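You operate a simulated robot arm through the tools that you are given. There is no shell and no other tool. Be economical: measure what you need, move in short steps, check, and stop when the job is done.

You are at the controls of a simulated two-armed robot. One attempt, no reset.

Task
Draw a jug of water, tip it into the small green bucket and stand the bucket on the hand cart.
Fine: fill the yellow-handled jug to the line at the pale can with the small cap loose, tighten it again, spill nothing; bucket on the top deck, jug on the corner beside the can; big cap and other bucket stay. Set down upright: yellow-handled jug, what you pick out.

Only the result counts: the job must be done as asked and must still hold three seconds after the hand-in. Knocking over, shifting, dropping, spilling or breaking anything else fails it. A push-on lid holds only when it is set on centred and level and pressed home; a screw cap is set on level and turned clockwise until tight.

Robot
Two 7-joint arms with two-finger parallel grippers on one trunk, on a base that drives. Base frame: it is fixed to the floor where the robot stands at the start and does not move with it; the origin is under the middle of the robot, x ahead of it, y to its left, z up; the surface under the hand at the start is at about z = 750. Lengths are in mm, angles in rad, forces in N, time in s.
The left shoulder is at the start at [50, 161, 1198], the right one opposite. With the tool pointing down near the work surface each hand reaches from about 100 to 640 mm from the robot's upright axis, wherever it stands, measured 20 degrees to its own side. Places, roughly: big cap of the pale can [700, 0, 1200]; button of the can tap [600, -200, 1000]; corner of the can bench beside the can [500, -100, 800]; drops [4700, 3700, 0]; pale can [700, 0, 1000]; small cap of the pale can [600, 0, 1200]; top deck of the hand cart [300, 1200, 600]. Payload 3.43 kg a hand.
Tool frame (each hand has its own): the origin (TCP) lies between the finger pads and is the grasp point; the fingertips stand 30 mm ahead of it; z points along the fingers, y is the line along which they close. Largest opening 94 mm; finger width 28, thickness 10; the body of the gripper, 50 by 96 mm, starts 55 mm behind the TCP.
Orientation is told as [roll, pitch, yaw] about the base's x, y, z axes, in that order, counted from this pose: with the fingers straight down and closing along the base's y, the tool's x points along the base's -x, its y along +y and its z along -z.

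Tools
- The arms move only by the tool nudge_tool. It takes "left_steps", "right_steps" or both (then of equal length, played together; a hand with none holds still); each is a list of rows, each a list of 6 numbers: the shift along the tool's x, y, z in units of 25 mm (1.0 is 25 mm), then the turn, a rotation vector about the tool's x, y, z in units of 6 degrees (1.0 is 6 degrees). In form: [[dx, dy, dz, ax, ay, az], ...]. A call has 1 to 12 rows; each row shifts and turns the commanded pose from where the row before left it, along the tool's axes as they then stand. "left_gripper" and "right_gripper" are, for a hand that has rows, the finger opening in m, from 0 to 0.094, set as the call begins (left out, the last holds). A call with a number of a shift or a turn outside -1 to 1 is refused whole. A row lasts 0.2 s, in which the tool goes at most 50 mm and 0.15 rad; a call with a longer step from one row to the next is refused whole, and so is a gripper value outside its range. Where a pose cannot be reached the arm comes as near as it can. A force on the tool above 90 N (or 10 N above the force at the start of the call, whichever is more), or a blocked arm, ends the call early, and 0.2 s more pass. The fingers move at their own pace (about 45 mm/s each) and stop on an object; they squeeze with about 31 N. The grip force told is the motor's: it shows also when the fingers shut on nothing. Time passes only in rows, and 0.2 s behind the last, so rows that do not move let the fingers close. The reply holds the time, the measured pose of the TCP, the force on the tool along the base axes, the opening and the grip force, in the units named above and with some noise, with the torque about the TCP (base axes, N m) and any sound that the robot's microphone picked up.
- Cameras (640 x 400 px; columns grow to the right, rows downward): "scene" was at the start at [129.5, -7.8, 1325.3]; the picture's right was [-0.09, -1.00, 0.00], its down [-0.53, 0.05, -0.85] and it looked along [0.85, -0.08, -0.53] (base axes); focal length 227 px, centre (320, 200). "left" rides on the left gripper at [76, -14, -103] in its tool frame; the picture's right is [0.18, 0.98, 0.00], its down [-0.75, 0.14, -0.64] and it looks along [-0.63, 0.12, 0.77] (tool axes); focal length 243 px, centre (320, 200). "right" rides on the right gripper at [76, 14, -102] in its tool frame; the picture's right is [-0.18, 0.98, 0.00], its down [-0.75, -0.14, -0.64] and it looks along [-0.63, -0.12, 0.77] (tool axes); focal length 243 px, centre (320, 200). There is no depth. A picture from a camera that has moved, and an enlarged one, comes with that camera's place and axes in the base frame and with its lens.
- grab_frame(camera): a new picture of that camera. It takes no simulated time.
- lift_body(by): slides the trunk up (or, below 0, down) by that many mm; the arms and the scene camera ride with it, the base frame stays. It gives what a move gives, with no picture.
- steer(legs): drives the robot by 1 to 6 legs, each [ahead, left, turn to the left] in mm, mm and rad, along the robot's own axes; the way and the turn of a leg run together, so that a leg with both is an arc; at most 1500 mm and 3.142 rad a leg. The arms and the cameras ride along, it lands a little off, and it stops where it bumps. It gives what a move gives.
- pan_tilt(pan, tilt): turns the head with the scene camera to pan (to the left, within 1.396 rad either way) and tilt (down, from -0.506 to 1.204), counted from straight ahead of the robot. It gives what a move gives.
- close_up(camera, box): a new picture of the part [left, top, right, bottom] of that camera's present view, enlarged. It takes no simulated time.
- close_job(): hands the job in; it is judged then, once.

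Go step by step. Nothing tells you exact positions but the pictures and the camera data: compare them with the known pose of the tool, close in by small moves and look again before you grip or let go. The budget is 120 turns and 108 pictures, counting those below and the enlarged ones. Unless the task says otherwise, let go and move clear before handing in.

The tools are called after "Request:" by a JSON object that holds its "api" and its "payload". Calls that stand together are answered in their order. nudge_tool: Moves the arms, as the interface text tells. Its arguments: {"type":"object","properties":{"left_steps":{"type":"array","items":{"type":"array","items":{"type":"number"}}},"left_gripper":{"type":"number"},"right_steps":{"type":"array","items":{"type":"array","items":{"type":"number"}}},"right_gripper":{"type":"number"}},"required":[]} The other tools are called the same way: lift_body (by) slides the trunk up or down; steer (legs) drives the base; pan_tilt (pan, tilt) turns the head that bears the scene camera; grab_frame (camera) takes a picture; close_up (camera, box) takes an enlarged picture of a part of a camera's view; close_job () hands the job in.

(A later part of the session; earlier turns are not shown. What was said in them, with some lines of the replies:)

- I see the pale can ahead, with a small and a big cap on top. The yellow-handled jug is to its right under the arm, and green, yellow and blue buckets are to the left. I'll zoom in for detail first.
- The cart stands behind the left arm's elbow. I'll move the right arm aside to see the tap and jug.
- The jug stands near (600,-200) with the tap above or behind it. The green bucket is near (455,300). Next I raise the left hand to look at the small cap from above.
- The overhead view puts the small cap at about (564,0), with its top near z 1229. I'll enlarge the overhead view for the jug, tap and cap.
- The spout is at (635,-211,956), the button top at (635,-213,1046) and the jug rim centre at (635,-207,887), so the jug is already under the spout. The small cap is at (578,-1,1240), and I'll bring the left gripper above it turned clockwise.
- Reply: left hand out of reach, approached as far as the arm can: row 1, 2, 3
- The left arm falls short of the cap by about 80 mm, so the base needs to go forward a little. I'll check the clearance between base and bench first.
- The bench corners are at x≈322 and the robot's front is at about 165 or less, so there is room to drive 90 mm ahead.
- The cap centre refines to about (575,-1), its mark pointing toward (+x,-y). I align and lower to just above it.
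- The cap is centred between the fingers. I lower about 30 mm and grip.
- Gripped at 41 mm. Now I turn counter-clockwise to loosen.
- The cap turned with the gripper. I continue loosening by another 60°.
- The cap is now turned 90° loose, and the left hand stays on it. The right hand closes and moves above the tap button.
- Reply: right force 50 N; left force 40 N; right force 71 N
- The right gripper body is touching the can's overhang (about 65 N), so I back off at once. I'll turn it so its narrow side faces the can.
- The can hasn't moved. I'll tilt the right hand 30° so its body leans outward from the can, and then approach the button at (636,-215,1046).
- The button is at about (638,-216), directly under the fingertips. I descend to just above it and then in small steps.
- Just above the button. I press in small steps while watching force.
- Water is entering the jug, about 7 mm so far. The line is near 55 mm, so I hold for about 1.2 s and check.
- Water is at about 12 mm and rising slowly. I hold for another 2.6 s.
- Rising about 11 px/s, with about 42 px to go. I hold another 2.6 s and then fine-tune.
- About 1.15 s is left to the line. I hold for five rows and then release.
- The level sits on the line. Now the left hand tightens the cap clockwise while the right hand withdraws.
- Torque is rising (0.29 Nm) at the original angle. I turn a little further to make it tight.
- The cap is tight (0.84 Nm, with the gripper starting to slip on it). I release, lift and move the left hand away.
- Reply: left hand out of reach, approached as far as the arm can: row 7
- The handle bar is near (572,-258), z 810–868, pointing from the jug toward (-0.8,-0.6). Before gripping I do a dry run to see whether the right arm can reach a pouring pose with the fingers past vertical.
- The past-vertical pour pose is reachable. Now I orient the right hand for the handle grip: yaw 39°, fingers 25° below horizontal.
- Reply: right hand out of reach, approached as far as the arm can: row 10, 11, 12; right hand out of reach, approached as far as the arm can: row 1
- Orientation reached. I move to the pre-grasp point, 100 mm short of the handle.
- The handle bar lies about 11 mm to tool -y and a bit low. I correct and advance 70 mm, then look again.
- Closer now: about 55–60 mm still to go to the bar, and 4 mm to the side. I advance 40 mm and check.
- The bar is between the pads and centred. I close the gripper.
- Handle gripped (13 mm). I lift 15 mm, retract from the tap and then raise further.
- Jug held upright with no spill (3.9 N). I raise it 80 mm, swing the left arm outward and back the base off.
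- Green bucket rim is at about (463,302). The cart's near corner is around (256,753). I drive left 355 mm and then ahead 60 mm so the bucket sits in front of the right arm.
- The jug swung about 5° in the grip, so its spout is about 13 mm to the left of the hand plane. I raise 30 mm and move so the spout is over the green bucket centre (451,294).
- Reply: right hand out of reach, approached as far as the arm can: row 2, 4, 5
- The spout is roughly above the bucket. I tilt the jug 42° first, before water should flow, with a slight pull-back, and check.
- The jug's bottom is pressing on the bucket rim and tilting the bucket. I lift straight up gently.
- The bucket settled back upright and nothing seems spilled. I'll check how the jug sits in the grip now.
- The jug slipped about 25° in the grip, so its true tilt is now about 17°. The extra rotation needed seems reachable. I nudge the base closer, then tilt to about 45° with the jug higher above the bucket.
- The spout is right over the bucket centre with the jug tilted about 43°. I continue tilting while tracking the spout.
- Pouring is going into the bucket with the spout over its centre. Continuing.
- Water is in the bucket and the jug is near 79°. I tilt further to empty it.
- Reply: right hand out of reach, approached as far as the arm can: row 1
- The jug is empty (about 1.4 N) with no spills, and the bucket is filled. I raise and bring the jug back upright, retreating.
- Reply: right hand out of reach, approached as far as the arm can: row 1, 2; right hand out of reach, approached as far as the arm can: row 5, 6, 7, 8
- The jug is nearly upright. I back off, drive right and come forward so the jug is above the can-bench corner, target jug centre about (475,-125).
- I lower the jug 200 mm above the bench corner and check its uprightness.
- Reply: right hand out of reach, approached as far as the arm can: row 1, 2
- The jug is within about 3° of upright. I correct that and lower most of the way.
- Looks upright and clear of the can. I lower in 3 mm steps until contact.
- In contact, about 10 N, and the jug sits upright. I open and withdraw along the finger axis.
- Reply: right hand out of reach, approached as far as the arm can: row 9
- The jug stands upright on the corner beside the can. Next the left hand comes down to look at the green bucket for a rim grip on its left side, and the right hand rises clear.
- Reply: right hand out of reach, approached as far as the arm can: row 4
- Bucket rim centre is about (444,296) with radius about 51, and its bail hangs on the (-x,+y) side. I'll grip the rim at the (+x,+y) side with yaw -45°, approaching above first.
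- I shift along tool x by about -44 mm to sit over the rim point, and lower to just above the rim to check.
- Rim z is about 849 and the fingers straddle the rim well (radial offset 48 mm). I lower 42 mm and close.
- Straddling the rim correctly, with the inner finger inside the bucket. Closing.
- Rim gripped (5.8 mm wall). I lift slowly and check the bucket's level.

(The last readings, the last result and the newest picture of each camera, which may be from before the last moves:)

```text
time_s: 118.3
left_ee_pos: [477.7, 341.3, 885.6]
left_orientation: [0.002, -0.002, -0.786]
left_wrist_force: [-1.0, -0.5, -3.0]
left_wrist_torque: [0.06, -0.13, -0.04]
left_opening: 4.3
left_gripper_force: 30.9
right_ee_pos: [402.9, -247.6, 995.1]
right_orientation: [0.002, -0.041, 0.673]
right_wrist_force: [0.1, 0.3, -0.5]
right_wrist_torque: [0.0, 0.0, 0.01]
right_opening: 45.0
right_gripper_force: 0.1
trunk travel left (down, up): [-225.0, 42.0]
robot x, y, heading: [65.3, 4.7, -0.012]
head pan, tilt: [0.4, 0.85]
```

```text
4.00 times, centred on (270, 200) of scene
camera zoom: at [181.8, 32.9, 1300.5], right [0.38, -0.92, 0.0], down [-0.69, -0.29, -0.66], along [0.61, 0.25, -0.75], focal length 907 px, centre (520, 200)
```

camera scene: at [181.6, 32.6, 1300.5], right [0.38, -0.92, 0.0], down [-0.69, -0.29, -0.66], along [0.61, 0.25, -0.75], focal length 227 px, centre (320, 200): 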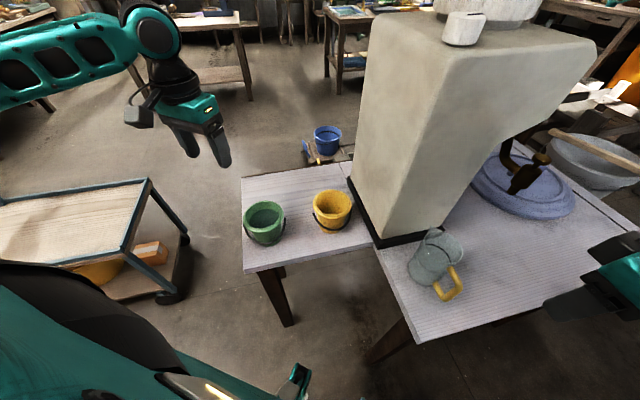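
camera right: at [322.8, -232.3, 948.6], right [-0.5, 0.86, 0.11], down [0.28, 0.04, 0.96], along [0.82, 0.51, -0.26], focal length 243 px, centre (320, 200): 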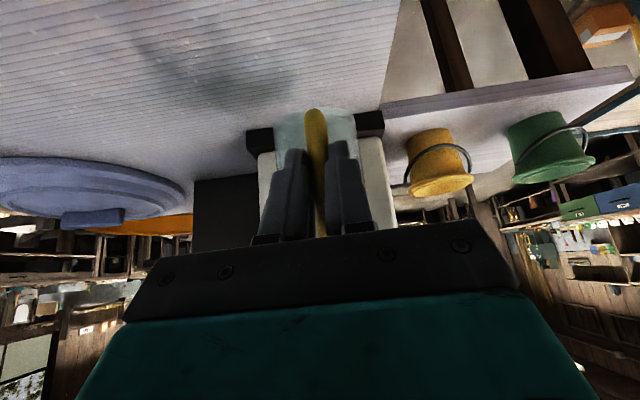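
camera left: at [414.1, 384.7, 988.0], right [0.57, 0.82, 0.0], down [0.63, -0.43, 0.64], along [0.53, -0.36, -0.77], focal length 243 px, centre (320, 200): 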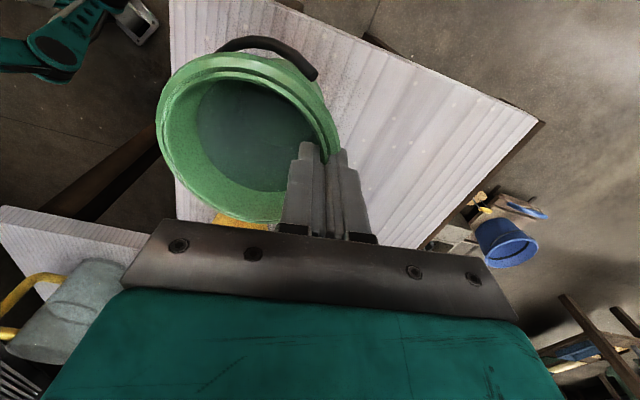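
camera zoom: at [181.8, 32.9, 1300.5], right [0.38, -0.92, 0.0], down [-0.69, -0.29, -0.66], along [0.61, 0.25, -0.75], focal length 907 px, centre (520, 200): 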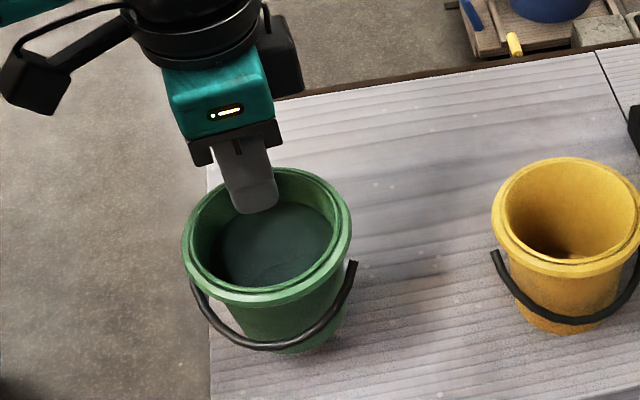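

The bucket is lifted and level (about 3 N). I raise it further, then back off and drive left to the cart.

Request:
{"api": "nudge_tool", "payload": {"left_steps": [[0, 0, -0.6, 0, 0, 0], [0, 0, -0.6, 0, 0, 0], [0, 0, -0.6, 0, 0, 0], [0, 0, -0.6, 0, 0, 0], [0, 0, 0, 0, 0, 0]]}}

Request:
{"api": "steer", "payload": {"legs": [[-128, 0, 0], [0, 350, 0]]}}

Request:
{"api": "pan_tilt", "payload": {"pan": 0.7, "tilt": 0.9}}

Request:
{"api": "grab_frame", "payload": {"camera": "scene"}}

```text
time_s: 119.5
left_ee_pos: [477.2, 341.3, 947.2]
left_orientation: [0.002, 0.0, -0.786]
left_wrist_force: [-0.1, 0.0, -3.9]
left_wrist_torque: [0.11, -0.08, 0.01]
left_opening: 4.3
left_gripper_force: 31.0
right_ee_pos: [401.1, -249.9, 994.8]
right_orientation: [0.001, -0.042, 0.673]
right_wrist_force: [1.4, -0.2, 0.0]
right_wrist_torque: [-0.04, 0.03, 0.0]
right_opening: 45.1
right_gripper_force: 0.1
trunk travel left (down, up): [-225.0, 42.0]
robot x, y, heading: [70.8, 1.0, -0.009]
head pan, tilt: [0.4, 0.85]
```

```text
time_s: 124.0
left_ee_pos: [350.9, 689.3, 946.0]
left_orientation: [0.0, 0.001, -0.788]
left_wrist_force: [-0.7, 0.8, -3.7]
left_wrist_torque: [0.09, -0.13, -0.01]
left_opening: 3.8
left_gripper_force: 31.5
right_ee_pos: [275.6, 99.6, 995.7]
right_orientation: [0.003, -0.042, 0.673]
right_wrist_force: [-0.3, -0.6, 0.3]
right_wrist_torque: [-0.01, -0.01, 0.0]
right_opening: 45.2
right_gripper_force: 0.1
trunk travel left (down, up): [-225.0, 42.0]
robot x, y, heading: [-53.2, 353.2, -0.013]
head pan, tilt: [0.4, 0.85]
```

```text
time_s: 124.8
left_ee_pos: [351.0, 689.9, 946.3]
left_orientation: [-0.001, -0.001, -0.788]
left_wrist_force: [-1.1, -0.4, -3.1]
left_wrist_torque: [0.08, -0.09, -0.01]
left_opening: 3.6
left_gripper_force: 31.0
right_ee_pos: [275.1, 98.9, 995.3]
right_orientation: [0.003, -0.041, 0.674]
right_wrist_force: [-1.2, 0.1, 0.9]
right_wrist_torque: [-0.03, -0.01, -0.03]
right_opening: 45.1
right_gripper_force: 0.1
trunk travel left (down, up): [-225.0, 42.0]
robot x, y, heading: [-56.1, 347.7, -0.009]
head pan, tilt: [0.7, 0.901]
```

```text
21 pictures are left
camera scene: at [41.2, 398.5, 1296.6], right [0.64, -0.77, 0.0], down [-0.6, -0.5, -0.62], along [0.48, 0.4, -0.78], focal length 227 px, centre (320, 200)
```

scene: 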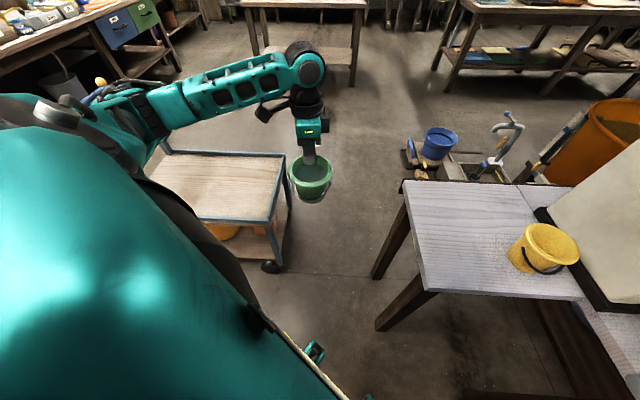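

Cart corner is now estimated near (272,812). I continue left another 200 mm and look again.

Request:
{"api": "steer", "payload": {"legs": [[0, 200, 0]]}}

Request:
{"api": "grab_frame", "payload": {"camera": "left"}}

Request:
{"api": "grab_frame", "payload": {"camera": "scene"}}

```text
time_s: 127.2
left_ee_pos: [352.9, 890.2, 945.5]
left_orientation: [0.001, 0.0, -0.786]
left_wrist_force: [-0.3, 0.4, -4.0]
left_wrist_torque: [0.08, -0.12, 0.0]
left_opening: 3.9
left_gripper_force: 30.9
right_ee_pos: [277.5, 298.9, 994.8]
right_orientation: [0.001, -0.043, 0.671]
right_wrist_force: [1.5, 0.3, 0.1]
right_wrist_torque: [0.03, 0.02, 0.02]
right_opening: 45.2
right_gripper_force: 0.1
trunk travel left (down, up): [-225.0, 42.0]
robot x, y, heading: [-55.8, 550.5, -0.008]
head pan, tilt: [0.7, 0.901]
```

```text
20 pictures are left
camera left: at [288.9, 932.0, 1047.7], right [0.57, 0.82, 0.0], down [0.63, -0.43, 0.64], along [0.53, -0.36, -0.77], focal length 243 px, centre (320, 200)
```

left: 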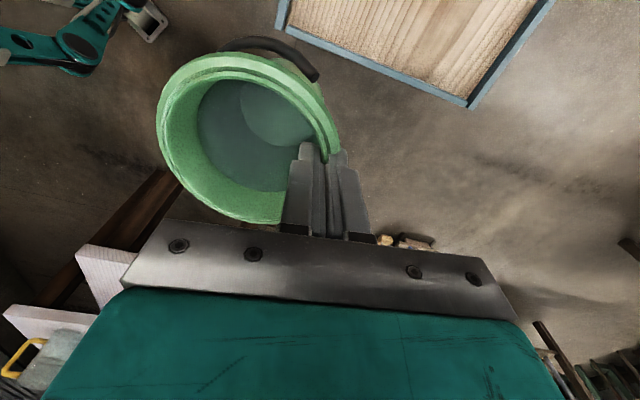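

```text
19 pictures are left
camera scene: at [42.8, 598.5, 1296.6], right [0.64, -0.77, 0.0], down [-0.6, -0.5, -0.62], along [0.48, 0.4, -0.78], focal length 227 px, centre (320, 200)
```

scene: 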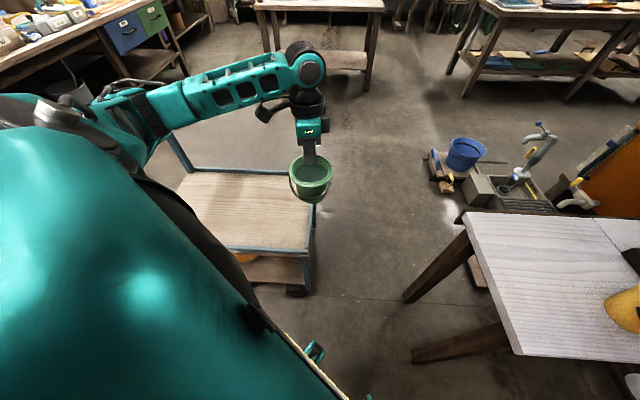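

The deck appears lower than thought: z≈530, near-right corner at about (285,862). I move 100 mm further left and lower the trunk, then verify before setting down.

Request:
{"api": "steer", "payload": {"legs": [[0, 100, 0]]}}

Request:
{"api": "lift_body", "payload": {"by": -120}}

Request:
{"api": "grab_frame", "payload": {"camera": "left"}}

Request:
{"api": "grab_frame", "payload": {"camera": "scene"}}

```text
time_s: 128.7
left_ee_pos: [353.9, 988.9, 947.2]
left_orientation: [-0.001, 0.001, -0.788]
left_wrist_force: [-0.1, 0.0, -3.6]
left_wrist_torque: [0.09, -0.09, 0.0]
left_opening: 3.8
left_gripper_force: 30.6
right_ee_pos: [278.4, 399.6, 995.1]
right_orientation: [0.002, -0.043, 0.672]
right_wrist_force: [-0.6, 0.7, -0.2]
right_wrist_torque: [-0.06, -0.02, -0.01]
right_opening: 45.3
right_gripper_force: 0.1
trunk travel left (down, up): [-225.0, 42.0]
robot x, y, heading: [-56.7, 648.5, -0.011]
head pan, tilt: [0.7, 0.901]
```

```text
time_s: 130.2
left_ee_pos: [353.8, 989.1, 827.5]
left_orientation: [0.001, 0.0, -0.785]
left_wrist_force: [0.2, 0.3, -3.7]
left_wrist_torque: [0.08, -0.1, 0.02]
left_opening: 3.4
left_gripper_force: 30.6
right_ee_pos: [278.2, 398.5, 875.0]
right_orientation: [0.001, -0.042, 0.674]
right_wrist_force: [1.0, 0.4, 0.1]
right_wrist_torque: [0.03, -0.02, -0.01]
right_opening: 45.1
right_gripper_force: 0.1
trunk travel left (down, up): [-105.0, 162.0]
robot x, y, heading: [-54.6, 651.1, -0.004]
head pan, tilt: [0.7, 0.901]
```

```text
18 pictures are left
camera left: at [289.6, 1032.4, 927.9], right [0.57, 0.82, 0.0], down [0.63, -0.43, 0.64], along [0.53, -0.36, -0.77], focal length 243 px, centre (320, 200)
```

left: 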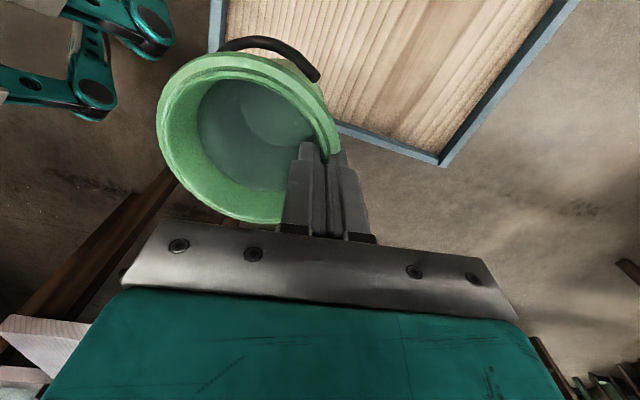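

```text
17 pictures are left
camera scene: at [43.5, 698.7, 1176.6], right [0.64, -0.77, 0.0], down [-0.6, -0.5, -0.62], along [0.48, 0.4, -0.78], focal length 227 px, centre (320, 200)
```

scene: 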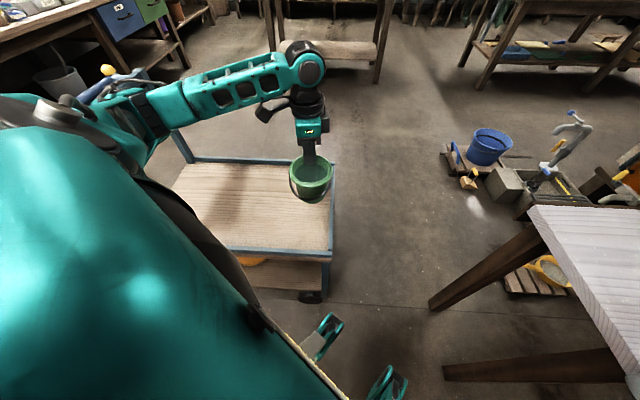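

Triangulated: deck about z 517, near-right corner about (265,860). I move the bucket to about (304,1041), roughly 130 mm in from both edges, and lower it partway.

Request:
{"api": "nudge_tool", "payload": {"left_steps": [[0.72, 0.49, 0, 0, 0, 0], [0.72, 0.49, 0, 0, 0, 0], [0.72, 0.49, 0, 0, 0, 0], [0.72, 0.49, 0, 0, 0, 0], [0, 0, 1, 0, 0, 0], [0, 0, 1, 0, 0, 0], [0, 0, 1, 0, 0, 0], [0, 0, 1, 0, 0, 0], [0, 0, 0.8, 0, 0, 0], [0, 0, 0, 0, 0, 0]]}}

Request:
{"api": "grab_frame", "payload": {"camera": "left"}}

Request:
{"api": "close_up", "payload": {"camera": "scene", "box": [170, 100, 350, 280]}}

```text
time_s: 132.4
left_ee_pos: [338.1, 1074.4, 706.0]
left_orientation: [0.001, -0.001, -0.786]
left_wrist_force: [-0.1, 0.1, -3.2]
left_wrist_torque: [0.1, -0.07, -0.01]
left_opening: 3.3
left_gripper_force: 30.8
right_ee_pos: [277.5, 399.4, 875.1]
right_orientation: [0.001, -0.043, 0.673]
right_wrist_force: [0.2, 0.4, 0.4]
right_wrist_torque: [0.04, 0.01, -0.02]
right_opening: 44.9
right_gripper_force: 0.1
trunk travel left (down, up): [-105.0, 162.0]
robot x, y, heading: [-52.9, 651.4, -0.01]
head pan, tilt: [0.7, 0.901]
```

```text
16 pictures are left
camera left: at [274.0, 1118.0, 807.9], right [0.57, 0.82, 0.0], down [0.63, -0.43, 0.64], along [0.53, -0.36, -0.77], focal length 243 px, centre (320, 200)
```

left: 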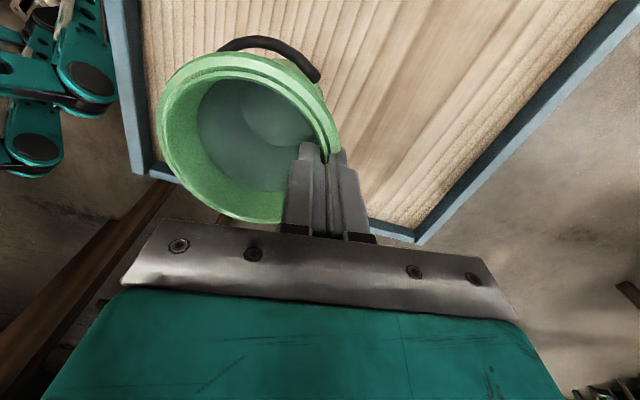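

```text
2.22 times, centred on (260, 190) of scene
camera zoom: at [43.6, 698.8, 1176.6], right [0.64, -0.77, 0.0], down [-0.6, -0.5, -0.62], along [0.48, 0.4, -0.78], focal length 504 px, centre (453, 222)
```

zoom: 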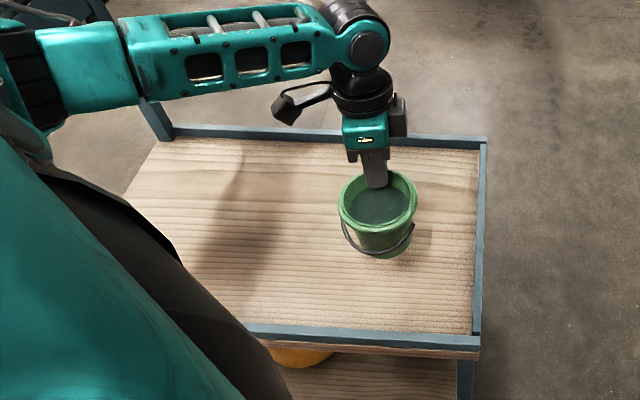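

The deck may be nearer z 600, so contact could be close. I descend in small steps watching the force.

Request:
{"api": "nudge_tool", "payload": {"left_steps": [[0, 0, 0.16, 0, 0, 0], [0, 0, 0.16, 0, 0, 0], [0, 0, 0.16, 0, 0, 0], [0, 0, 0, 0, 0, 0]]}}

Request:
{"api": "nudge_tool", "payload": {"left_steps": [[0, 0, 0.16, 0, 0, 0], [0, 0, 0.16, 0, 0, 0], [0, 0, 0, 0, 0, 0]]}}

Request:
{"api": "close_up", "payload": {"camera": "scene", "box": [220, 140, 350, 260]}}

```text
time_s: 133.4
left_ee_pos: [337.1, 1074.5, 693.8]
left_orientation: [0.002, 0.0, -0.789]
left_wrist_force: [-0.2, 0.6, -3.8]
left_wrist_torque: [0.1, -0.06, -0.01]
left_opening: 3.6
left_gripper_force: 31.2
right_ee_pos: [277.4, 398.9, 874.6]
right_orientation: [0.002, -0.041, 0.673]
right_wrist_force: [-0.5, 0.5, 0.1]
right_wrist_torque: [-0.04, -0.01, -0.04]
right_opening: 44.9
right_gripper_force: 0.0
trunk travel left (down, up): [-105.0, 162.0]
robot x, y, heading: [-55.3, 649.0, -0.005]
head pan, tilt: [0.7, 0.901]
```

```text
time_s: 134.2
left_ee_pos: [338.5, 1075.1, 685.8]
left_orientation: [0.0, 0.001, -0.788]
left_wrist_force: [0.8, 0.1, -2.9]
left_wrist_torque: [0.09, -0.06, 0.0]
left_opening: 3.9
left_gripper_force: 31.0
right_ee_pos: [278.0, 398.3, 874.2]
right_orientation: [0.003, -0.043, 0.672]
right_wrist_force: [-0.2, -0.1, -0.8]
right_wrist_torque: [0.0, 0.0, 0.01]
right_opening: 45.0
right_gripper_force: 0.0
trunk travel left (down, up): [-105.0, 162.0]
robot x, y, heading: [-58.1, 652.9, -0.007]
head pan, tilt: [0.7, 0.901]
```

```text
3.33 times, centred on (285, 200) of scene
camera zoom: at [43.6, 698.8, 1176.6], right [0.64, -0.77, 0.0], down [-0.6, -0.5, -0.62], along [0.48, 0.4, -0.78], focal length 756 px, centre (437, 200)
```

zoom: 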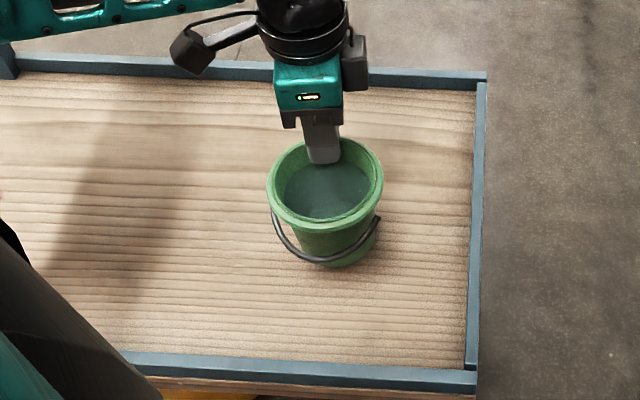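

Request:
{"api": "nudge_tool", "payload": {"left_steps": [[0, 0, 0.12, 0, 0, 0], [0, 0, 0.12, 0, 0, 0], [0, 0, 0.12, 0, 0, 0], [0, 0, 0, 0, 0, 0]]}}

Request:
{"api": "nudge_tool", "payload": {"left_steps": [[0, 0, 0.12, 0, 0, 0], [0, 0, 0.12, 0, 0, 0], [0, 0, 0.12, 0, 0, 0], [0, 0, 0, 0, 0, 0]]}}

```text
time_s: 135.2
left_ee_pos: [337.6, 1074.4, 677.7]
left_orientation: [0.001, 0.0, -0.787]
left_wrist_force: [0.3, 0.3, -3.3]
left_wrist_torque: [0.07, -0.09, 0.0]
left_opening: 3.4
left_gripper_force: 30.6
right_ee_pos: [277.3, 397.8, 875.9]
right_orientation: [0.001, -0.041, 0.673]
right_wrist_force: [-0.2, 0.5, 0.5]
right_wrist_torque: [-0.02, 0.01, -0.02]
right_opening: 45.0
right_gripper_force: 0.0
trunk travel left (down, up): [-105.0, 162.0]
robot x, y, heading: [-58.9, 649.0, -0.006]
head pan, tilt: [0.7, 0.901]
```

```text
time_s: 136.2
left_ee_pos: [337.9, 1074.4, 667.7]
left_orientation: [0.001, 0.002, -0.787]
left_wrist_force: [0.4, 0.3, -4.0]
left_wrist_torque: [0.07, -0.05, -0.01]
left_opening: 3.4
left_gripper_force: 31.3
right_ee_pos: [277.2, 399.0, 876.3]
right_orientation: [0.001, -0.042, 0.673]
right_wrist_force: [-0.1, -0.4, 0.3]
right_wrist_torque: [0.02, -0.01, 0.02]
right_opening: 45.1
right_gripper_force: 0.0
trunk travel left (down, up): [-105.0, 162.0]
robot x, y, heading: [-54.3, 648.5, -0.013]
head pan, tilt: [0.7, 0.901]
```

Request:
{"api": "nudge_tool", "payload": {"left_steps": [[0, 0, 0.12, 0, 0, 0], [0, 0, 0.12, 0, 0, 0], [0, 0, 0.12, 0, 0, 0], [0, 0, 0, 0, 0, 0]]}}

Request:
{"api": "nudge_tool", "payload": {"left_steps": [[0, 0, 0.12, 0, 0, 0], [0, 0, 0.12, 0, 0, 0], [0, 0, 0.12, 0, 0, 0], [0, 0, 0, 0, 0, 0]]}}

Request:
{"api": "close_up", "payload": {"camera": "scene", "box": [220, 140, 350, 260]}}

```text
time_s: 137.2
left_ee_pos: [339.1, 1074.5, 660.9]
left_orientation: [0.008, -0.003, -0.788]
left_wrist_force: [3.4, 1.5, 13.1]
left_wrist_torque: [-0.38, 0.41, 0.06]
left_opening: 3.6
left_gripper_force: 30.9
right_ee_pos: [277.3, 398.4, 875.4]
right_orientation: [0.001, -0.044, 0.673]
right_wrist_force: [-0.3, 0.8, 0.1]
right_wrist_torque: [-0.01, -0.04, 0.0]
right_opening: 45.1
right_gripper_force: 0.0
trunk travel left (down, up): [-105.0, 162.0]
robot x, y, heading: [-56.8, 653.3, -0.008]
head pan, tilt: [0.7, 0.901]
```

```text
time_s: 138.2
left_ee_pos: [339.0, 1074.7, 655.0]
left_orientation: [0.013, -0.006, -0.786]
left_wrist_force: [4.9, 5.8, 32.1]
left_wrist_torque: [-0.34, 0.32, 0.08]
left_opening: 4.8
left_gripper_force: 31.1
right_ee_pos: [276.5, 397.1, 875.3]
right_orientation: [0.001, -0.046, 0.672]
right_wrist_force: [0.6, 0.1, 0.6]
right_wrist_torque: [0.0, 0.0, 0.04]
right_opening: 45.1
right_gripper_force: 0.1
trunk travel left (down, up): [-105.0, 162.0]
robot x, y, heading: [-55.0, 651.7, -0.008]
head pan, tilt: [0.7, 0.901]
```

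```text
3.33 times, centred on (285, 200) of scene
camera zoom: at [41.9, 697.0, 1177.1], right [0.64, -0.77, 0.0], down [-0.6, -0.5, -0.62], along [0.48, 0.4, -0.78], focal length 756 px, centre (437, 200)
```

zoom: 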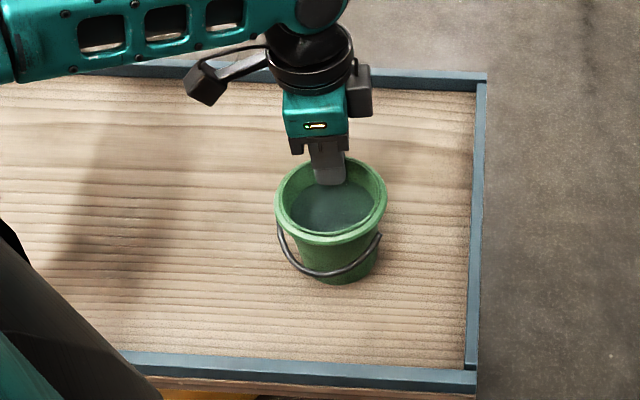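

On the deck, pressing with about 35 N. I ease up about 7 mm, open and withdraw upward.

Request:
{"api": "nudge_tool", "payload": {"left_steps": [[0, 0, -0.14, 0, 0, 0], [0, 0, -0.14, 0, 0, 0], [0, 0, 0, 0, 0, 0]]}}

Request:
{"api": "close_up", "payload": {"camera": "scene", "box": [220, 140, 350, 260]}}

```text
time_s: 139.0
left_ee_pos: [335.7, 1072.8, 655.1]
left_orientation: [-0.005, 0.003, -0.789]
left_wrist_force: [0.6, -2.2, 1.4]
left_wrist_torque: [-0.34, -0.06, 0.06]
left_opening: 4.3
left_gripper_force: 31.0
right_ee_pos: [277.5, 397.9, 875.0]
right_orientation: [0.002, -0.041, 0.672]
right_wrist_force: [0.3, -0.5, 0.7]
right_wrist_torque: [-0.01, 0.0, 0.01]
right_opening: 44.8
right_gripper_force: 0.0
trunk travel left (down, up): [-105.0, 162.0]
robot x, y, heading: [-57.0, 650.2, -0.013]
head pan, tilt: [0.7, 0.901]
```

```text
3.33 times, centred on (285, 200) of scene
camera zoom: at [43.3, 698.4, 1176.4], right [0.64, -0.77, 0.0], down [-0.6, -0.5, -0.62], along [0.48, 0.4, -0.78], focal length 756 px, centre (437, 200)
```

zoom: 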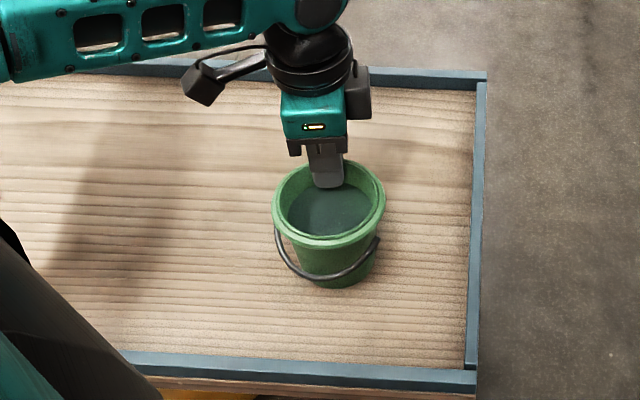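

Force is nearly zero and the bucket stands flat. Opening and withdrawing.

Request:
{"api": "nudge_tool", "payload": {"left_steps": [[0, 0, 0, 0, 0, 0], [0, 0, 0, 0, 0, 0], [0, 0, 0, 0, 0, 0], [0, 0, 0, 0, 0, 0], [0, 0, -0.5, 0, 0, 0], [0, 0, -1, 0, 0, 0], [0, 0, -1, 0, 0, 0], [0, 0, -1, 0, 0, 0], [0, 0, -1, 0, 0, 0], [0, 0, -1, 0, 0, 0], [0, 0, -1, 0, 0, 0]], "left_gripper": 0.045}}

Request:
{"api": "grab_frame", "payload": {"camera": "scene"}}

Request:
{"api": "close_up", "payload": {"camera": "scene", "box": [220, 140, 350, 260]}}

```text
time_s: 141.4
left_ee_pos: [337.2, 1073.7, 820.3]
left_orientation: [0.001, -0.001, -0.785]
left_wrist_force: [-0.6, 0.0, 0.4]
left_wrist_torque: [-0.02, 0.01, 0.0]
left_opening: 45.1
left_gripper_force: 0.0
right_ee_pos: [276.7, 399.3, 874.2]
right_orientation: [0.001, -0.043, 0.671]
right_wrist_force: [-1.0, 0.9, -0.2]
right_wrist_torque: [0.02, -0.01, 0.03]
right_opening: 44.9
right_gripper_force: 0.0
trunk travel left (down, up): [-105.0, 162.0]
robot x, y, heading: [-58.3, 651.6, -0.01]
head pan, tilt: [0.7, 0.901]
```

```text
11 pictures are left
camera scene: at [43.4, 698.5, 1176.6], right [0.64, -0.77, 0.0], down [-0.6, -0.5, -0.62], along [0.48, 0.4, -0.78], focal length 227 px, centre (320, 200)
```

scene: 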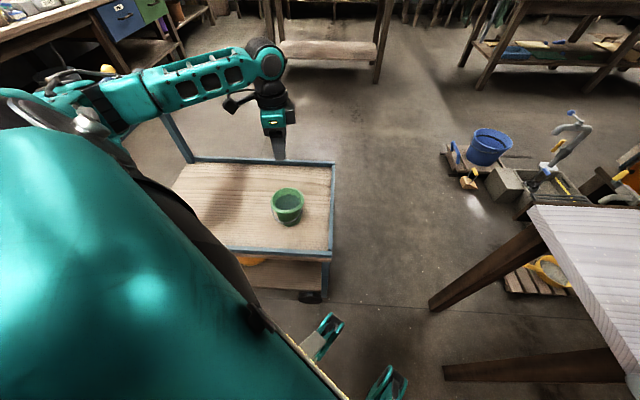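

```text
3.33 times, centred on (285, 200) of scene
camera zoom: at [43.4, 698.5, 1176.6], right [0.64, -0.77, 0.0], down [-0.6, -0.5, -0.62], along [0.48, 0.4, -0.78], focal length 756 px, centre (437, 200)
```

zoom: 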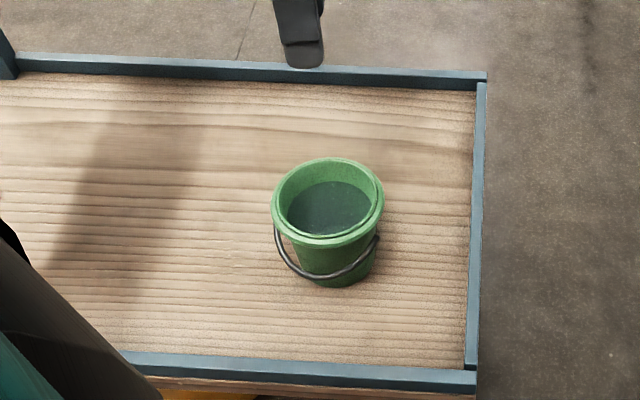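

The bucket stands upright on the deck with its water. I take one last look at the can bench.

Request:
{"api": "pan_tilt", "payload": {"pan": -0.75, "tilt": 0.6}}

Request:
{"api": "grab_frame", "payload": {"camera": "scene"}}

```text
time_s: 143.0
left_ee_pos: [337.0, 1074.5, 818.5]
left_orientation: [0.003, -0.001, -0.787]
left_wrist_force: [0.2, -0.2, 0.7]
left_wrist_torque: [0.01, 0.03, 0.01]
left_opening: 45.1
left_gripper_force: 0.0
right_ee_pos: [278.2, 399.9, 874.5]
right_orientation: [0.002, -0.043, 0.672]
right_wrist_force: [-0.1, 0.9, -0.3]
right_wrist_torque: [0.02, 0.02, -0.01]
right_opening: 45.1
right_gripper_force: 0.1
trunk travel left (down, up): [-105.0, 162.0]
robot x, y, heading: [-56.5, 651.4, -0.011]
head pan, tilt: [-0.75, 0.6]
```

```text
9 pictures are left
camera scene: at [49.5, 589.7, 1201.4], right [-0.69, -0.73, 0.0], down [-0.41, 0.39, -0.82], along [0.6, -0.57, -0.57], focal length 227 px, centre (320, 200)
```

scene: 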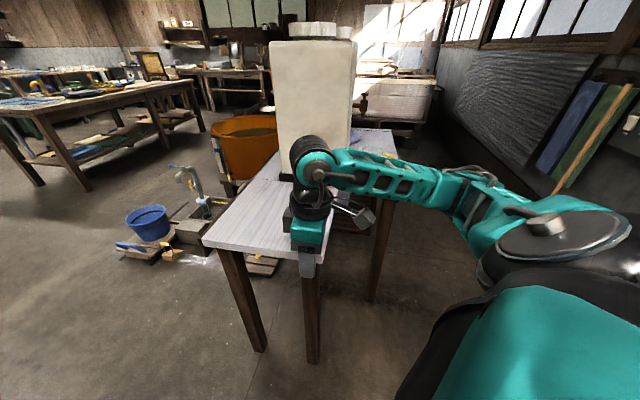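

The can and bench are undisturbed as far as I can see past the arm, and everything I set down was standing when last seen. Handing in.

Request:
{"api": "close_job", "payload": {}}

```text
The job is handed in.
```

I've handed the job in: the green bucket holds the jug of water and stands upright on the cart's top deck. The emptied yellow-handled jug stands on the bench corner beside the can, the small cap is tight again, and I saw no spill.

Two contacts along the way could count against it:
- **Can:** the right gripper pressed on it at about 65 N while reaching for the tap; I saw no shift afterwards.
- **Green bucket:** the jug tipped it briefly during the pour; it settled back upright.

The arm hid the jug and yellow bucket in my last picture, but both were in place when last seen.
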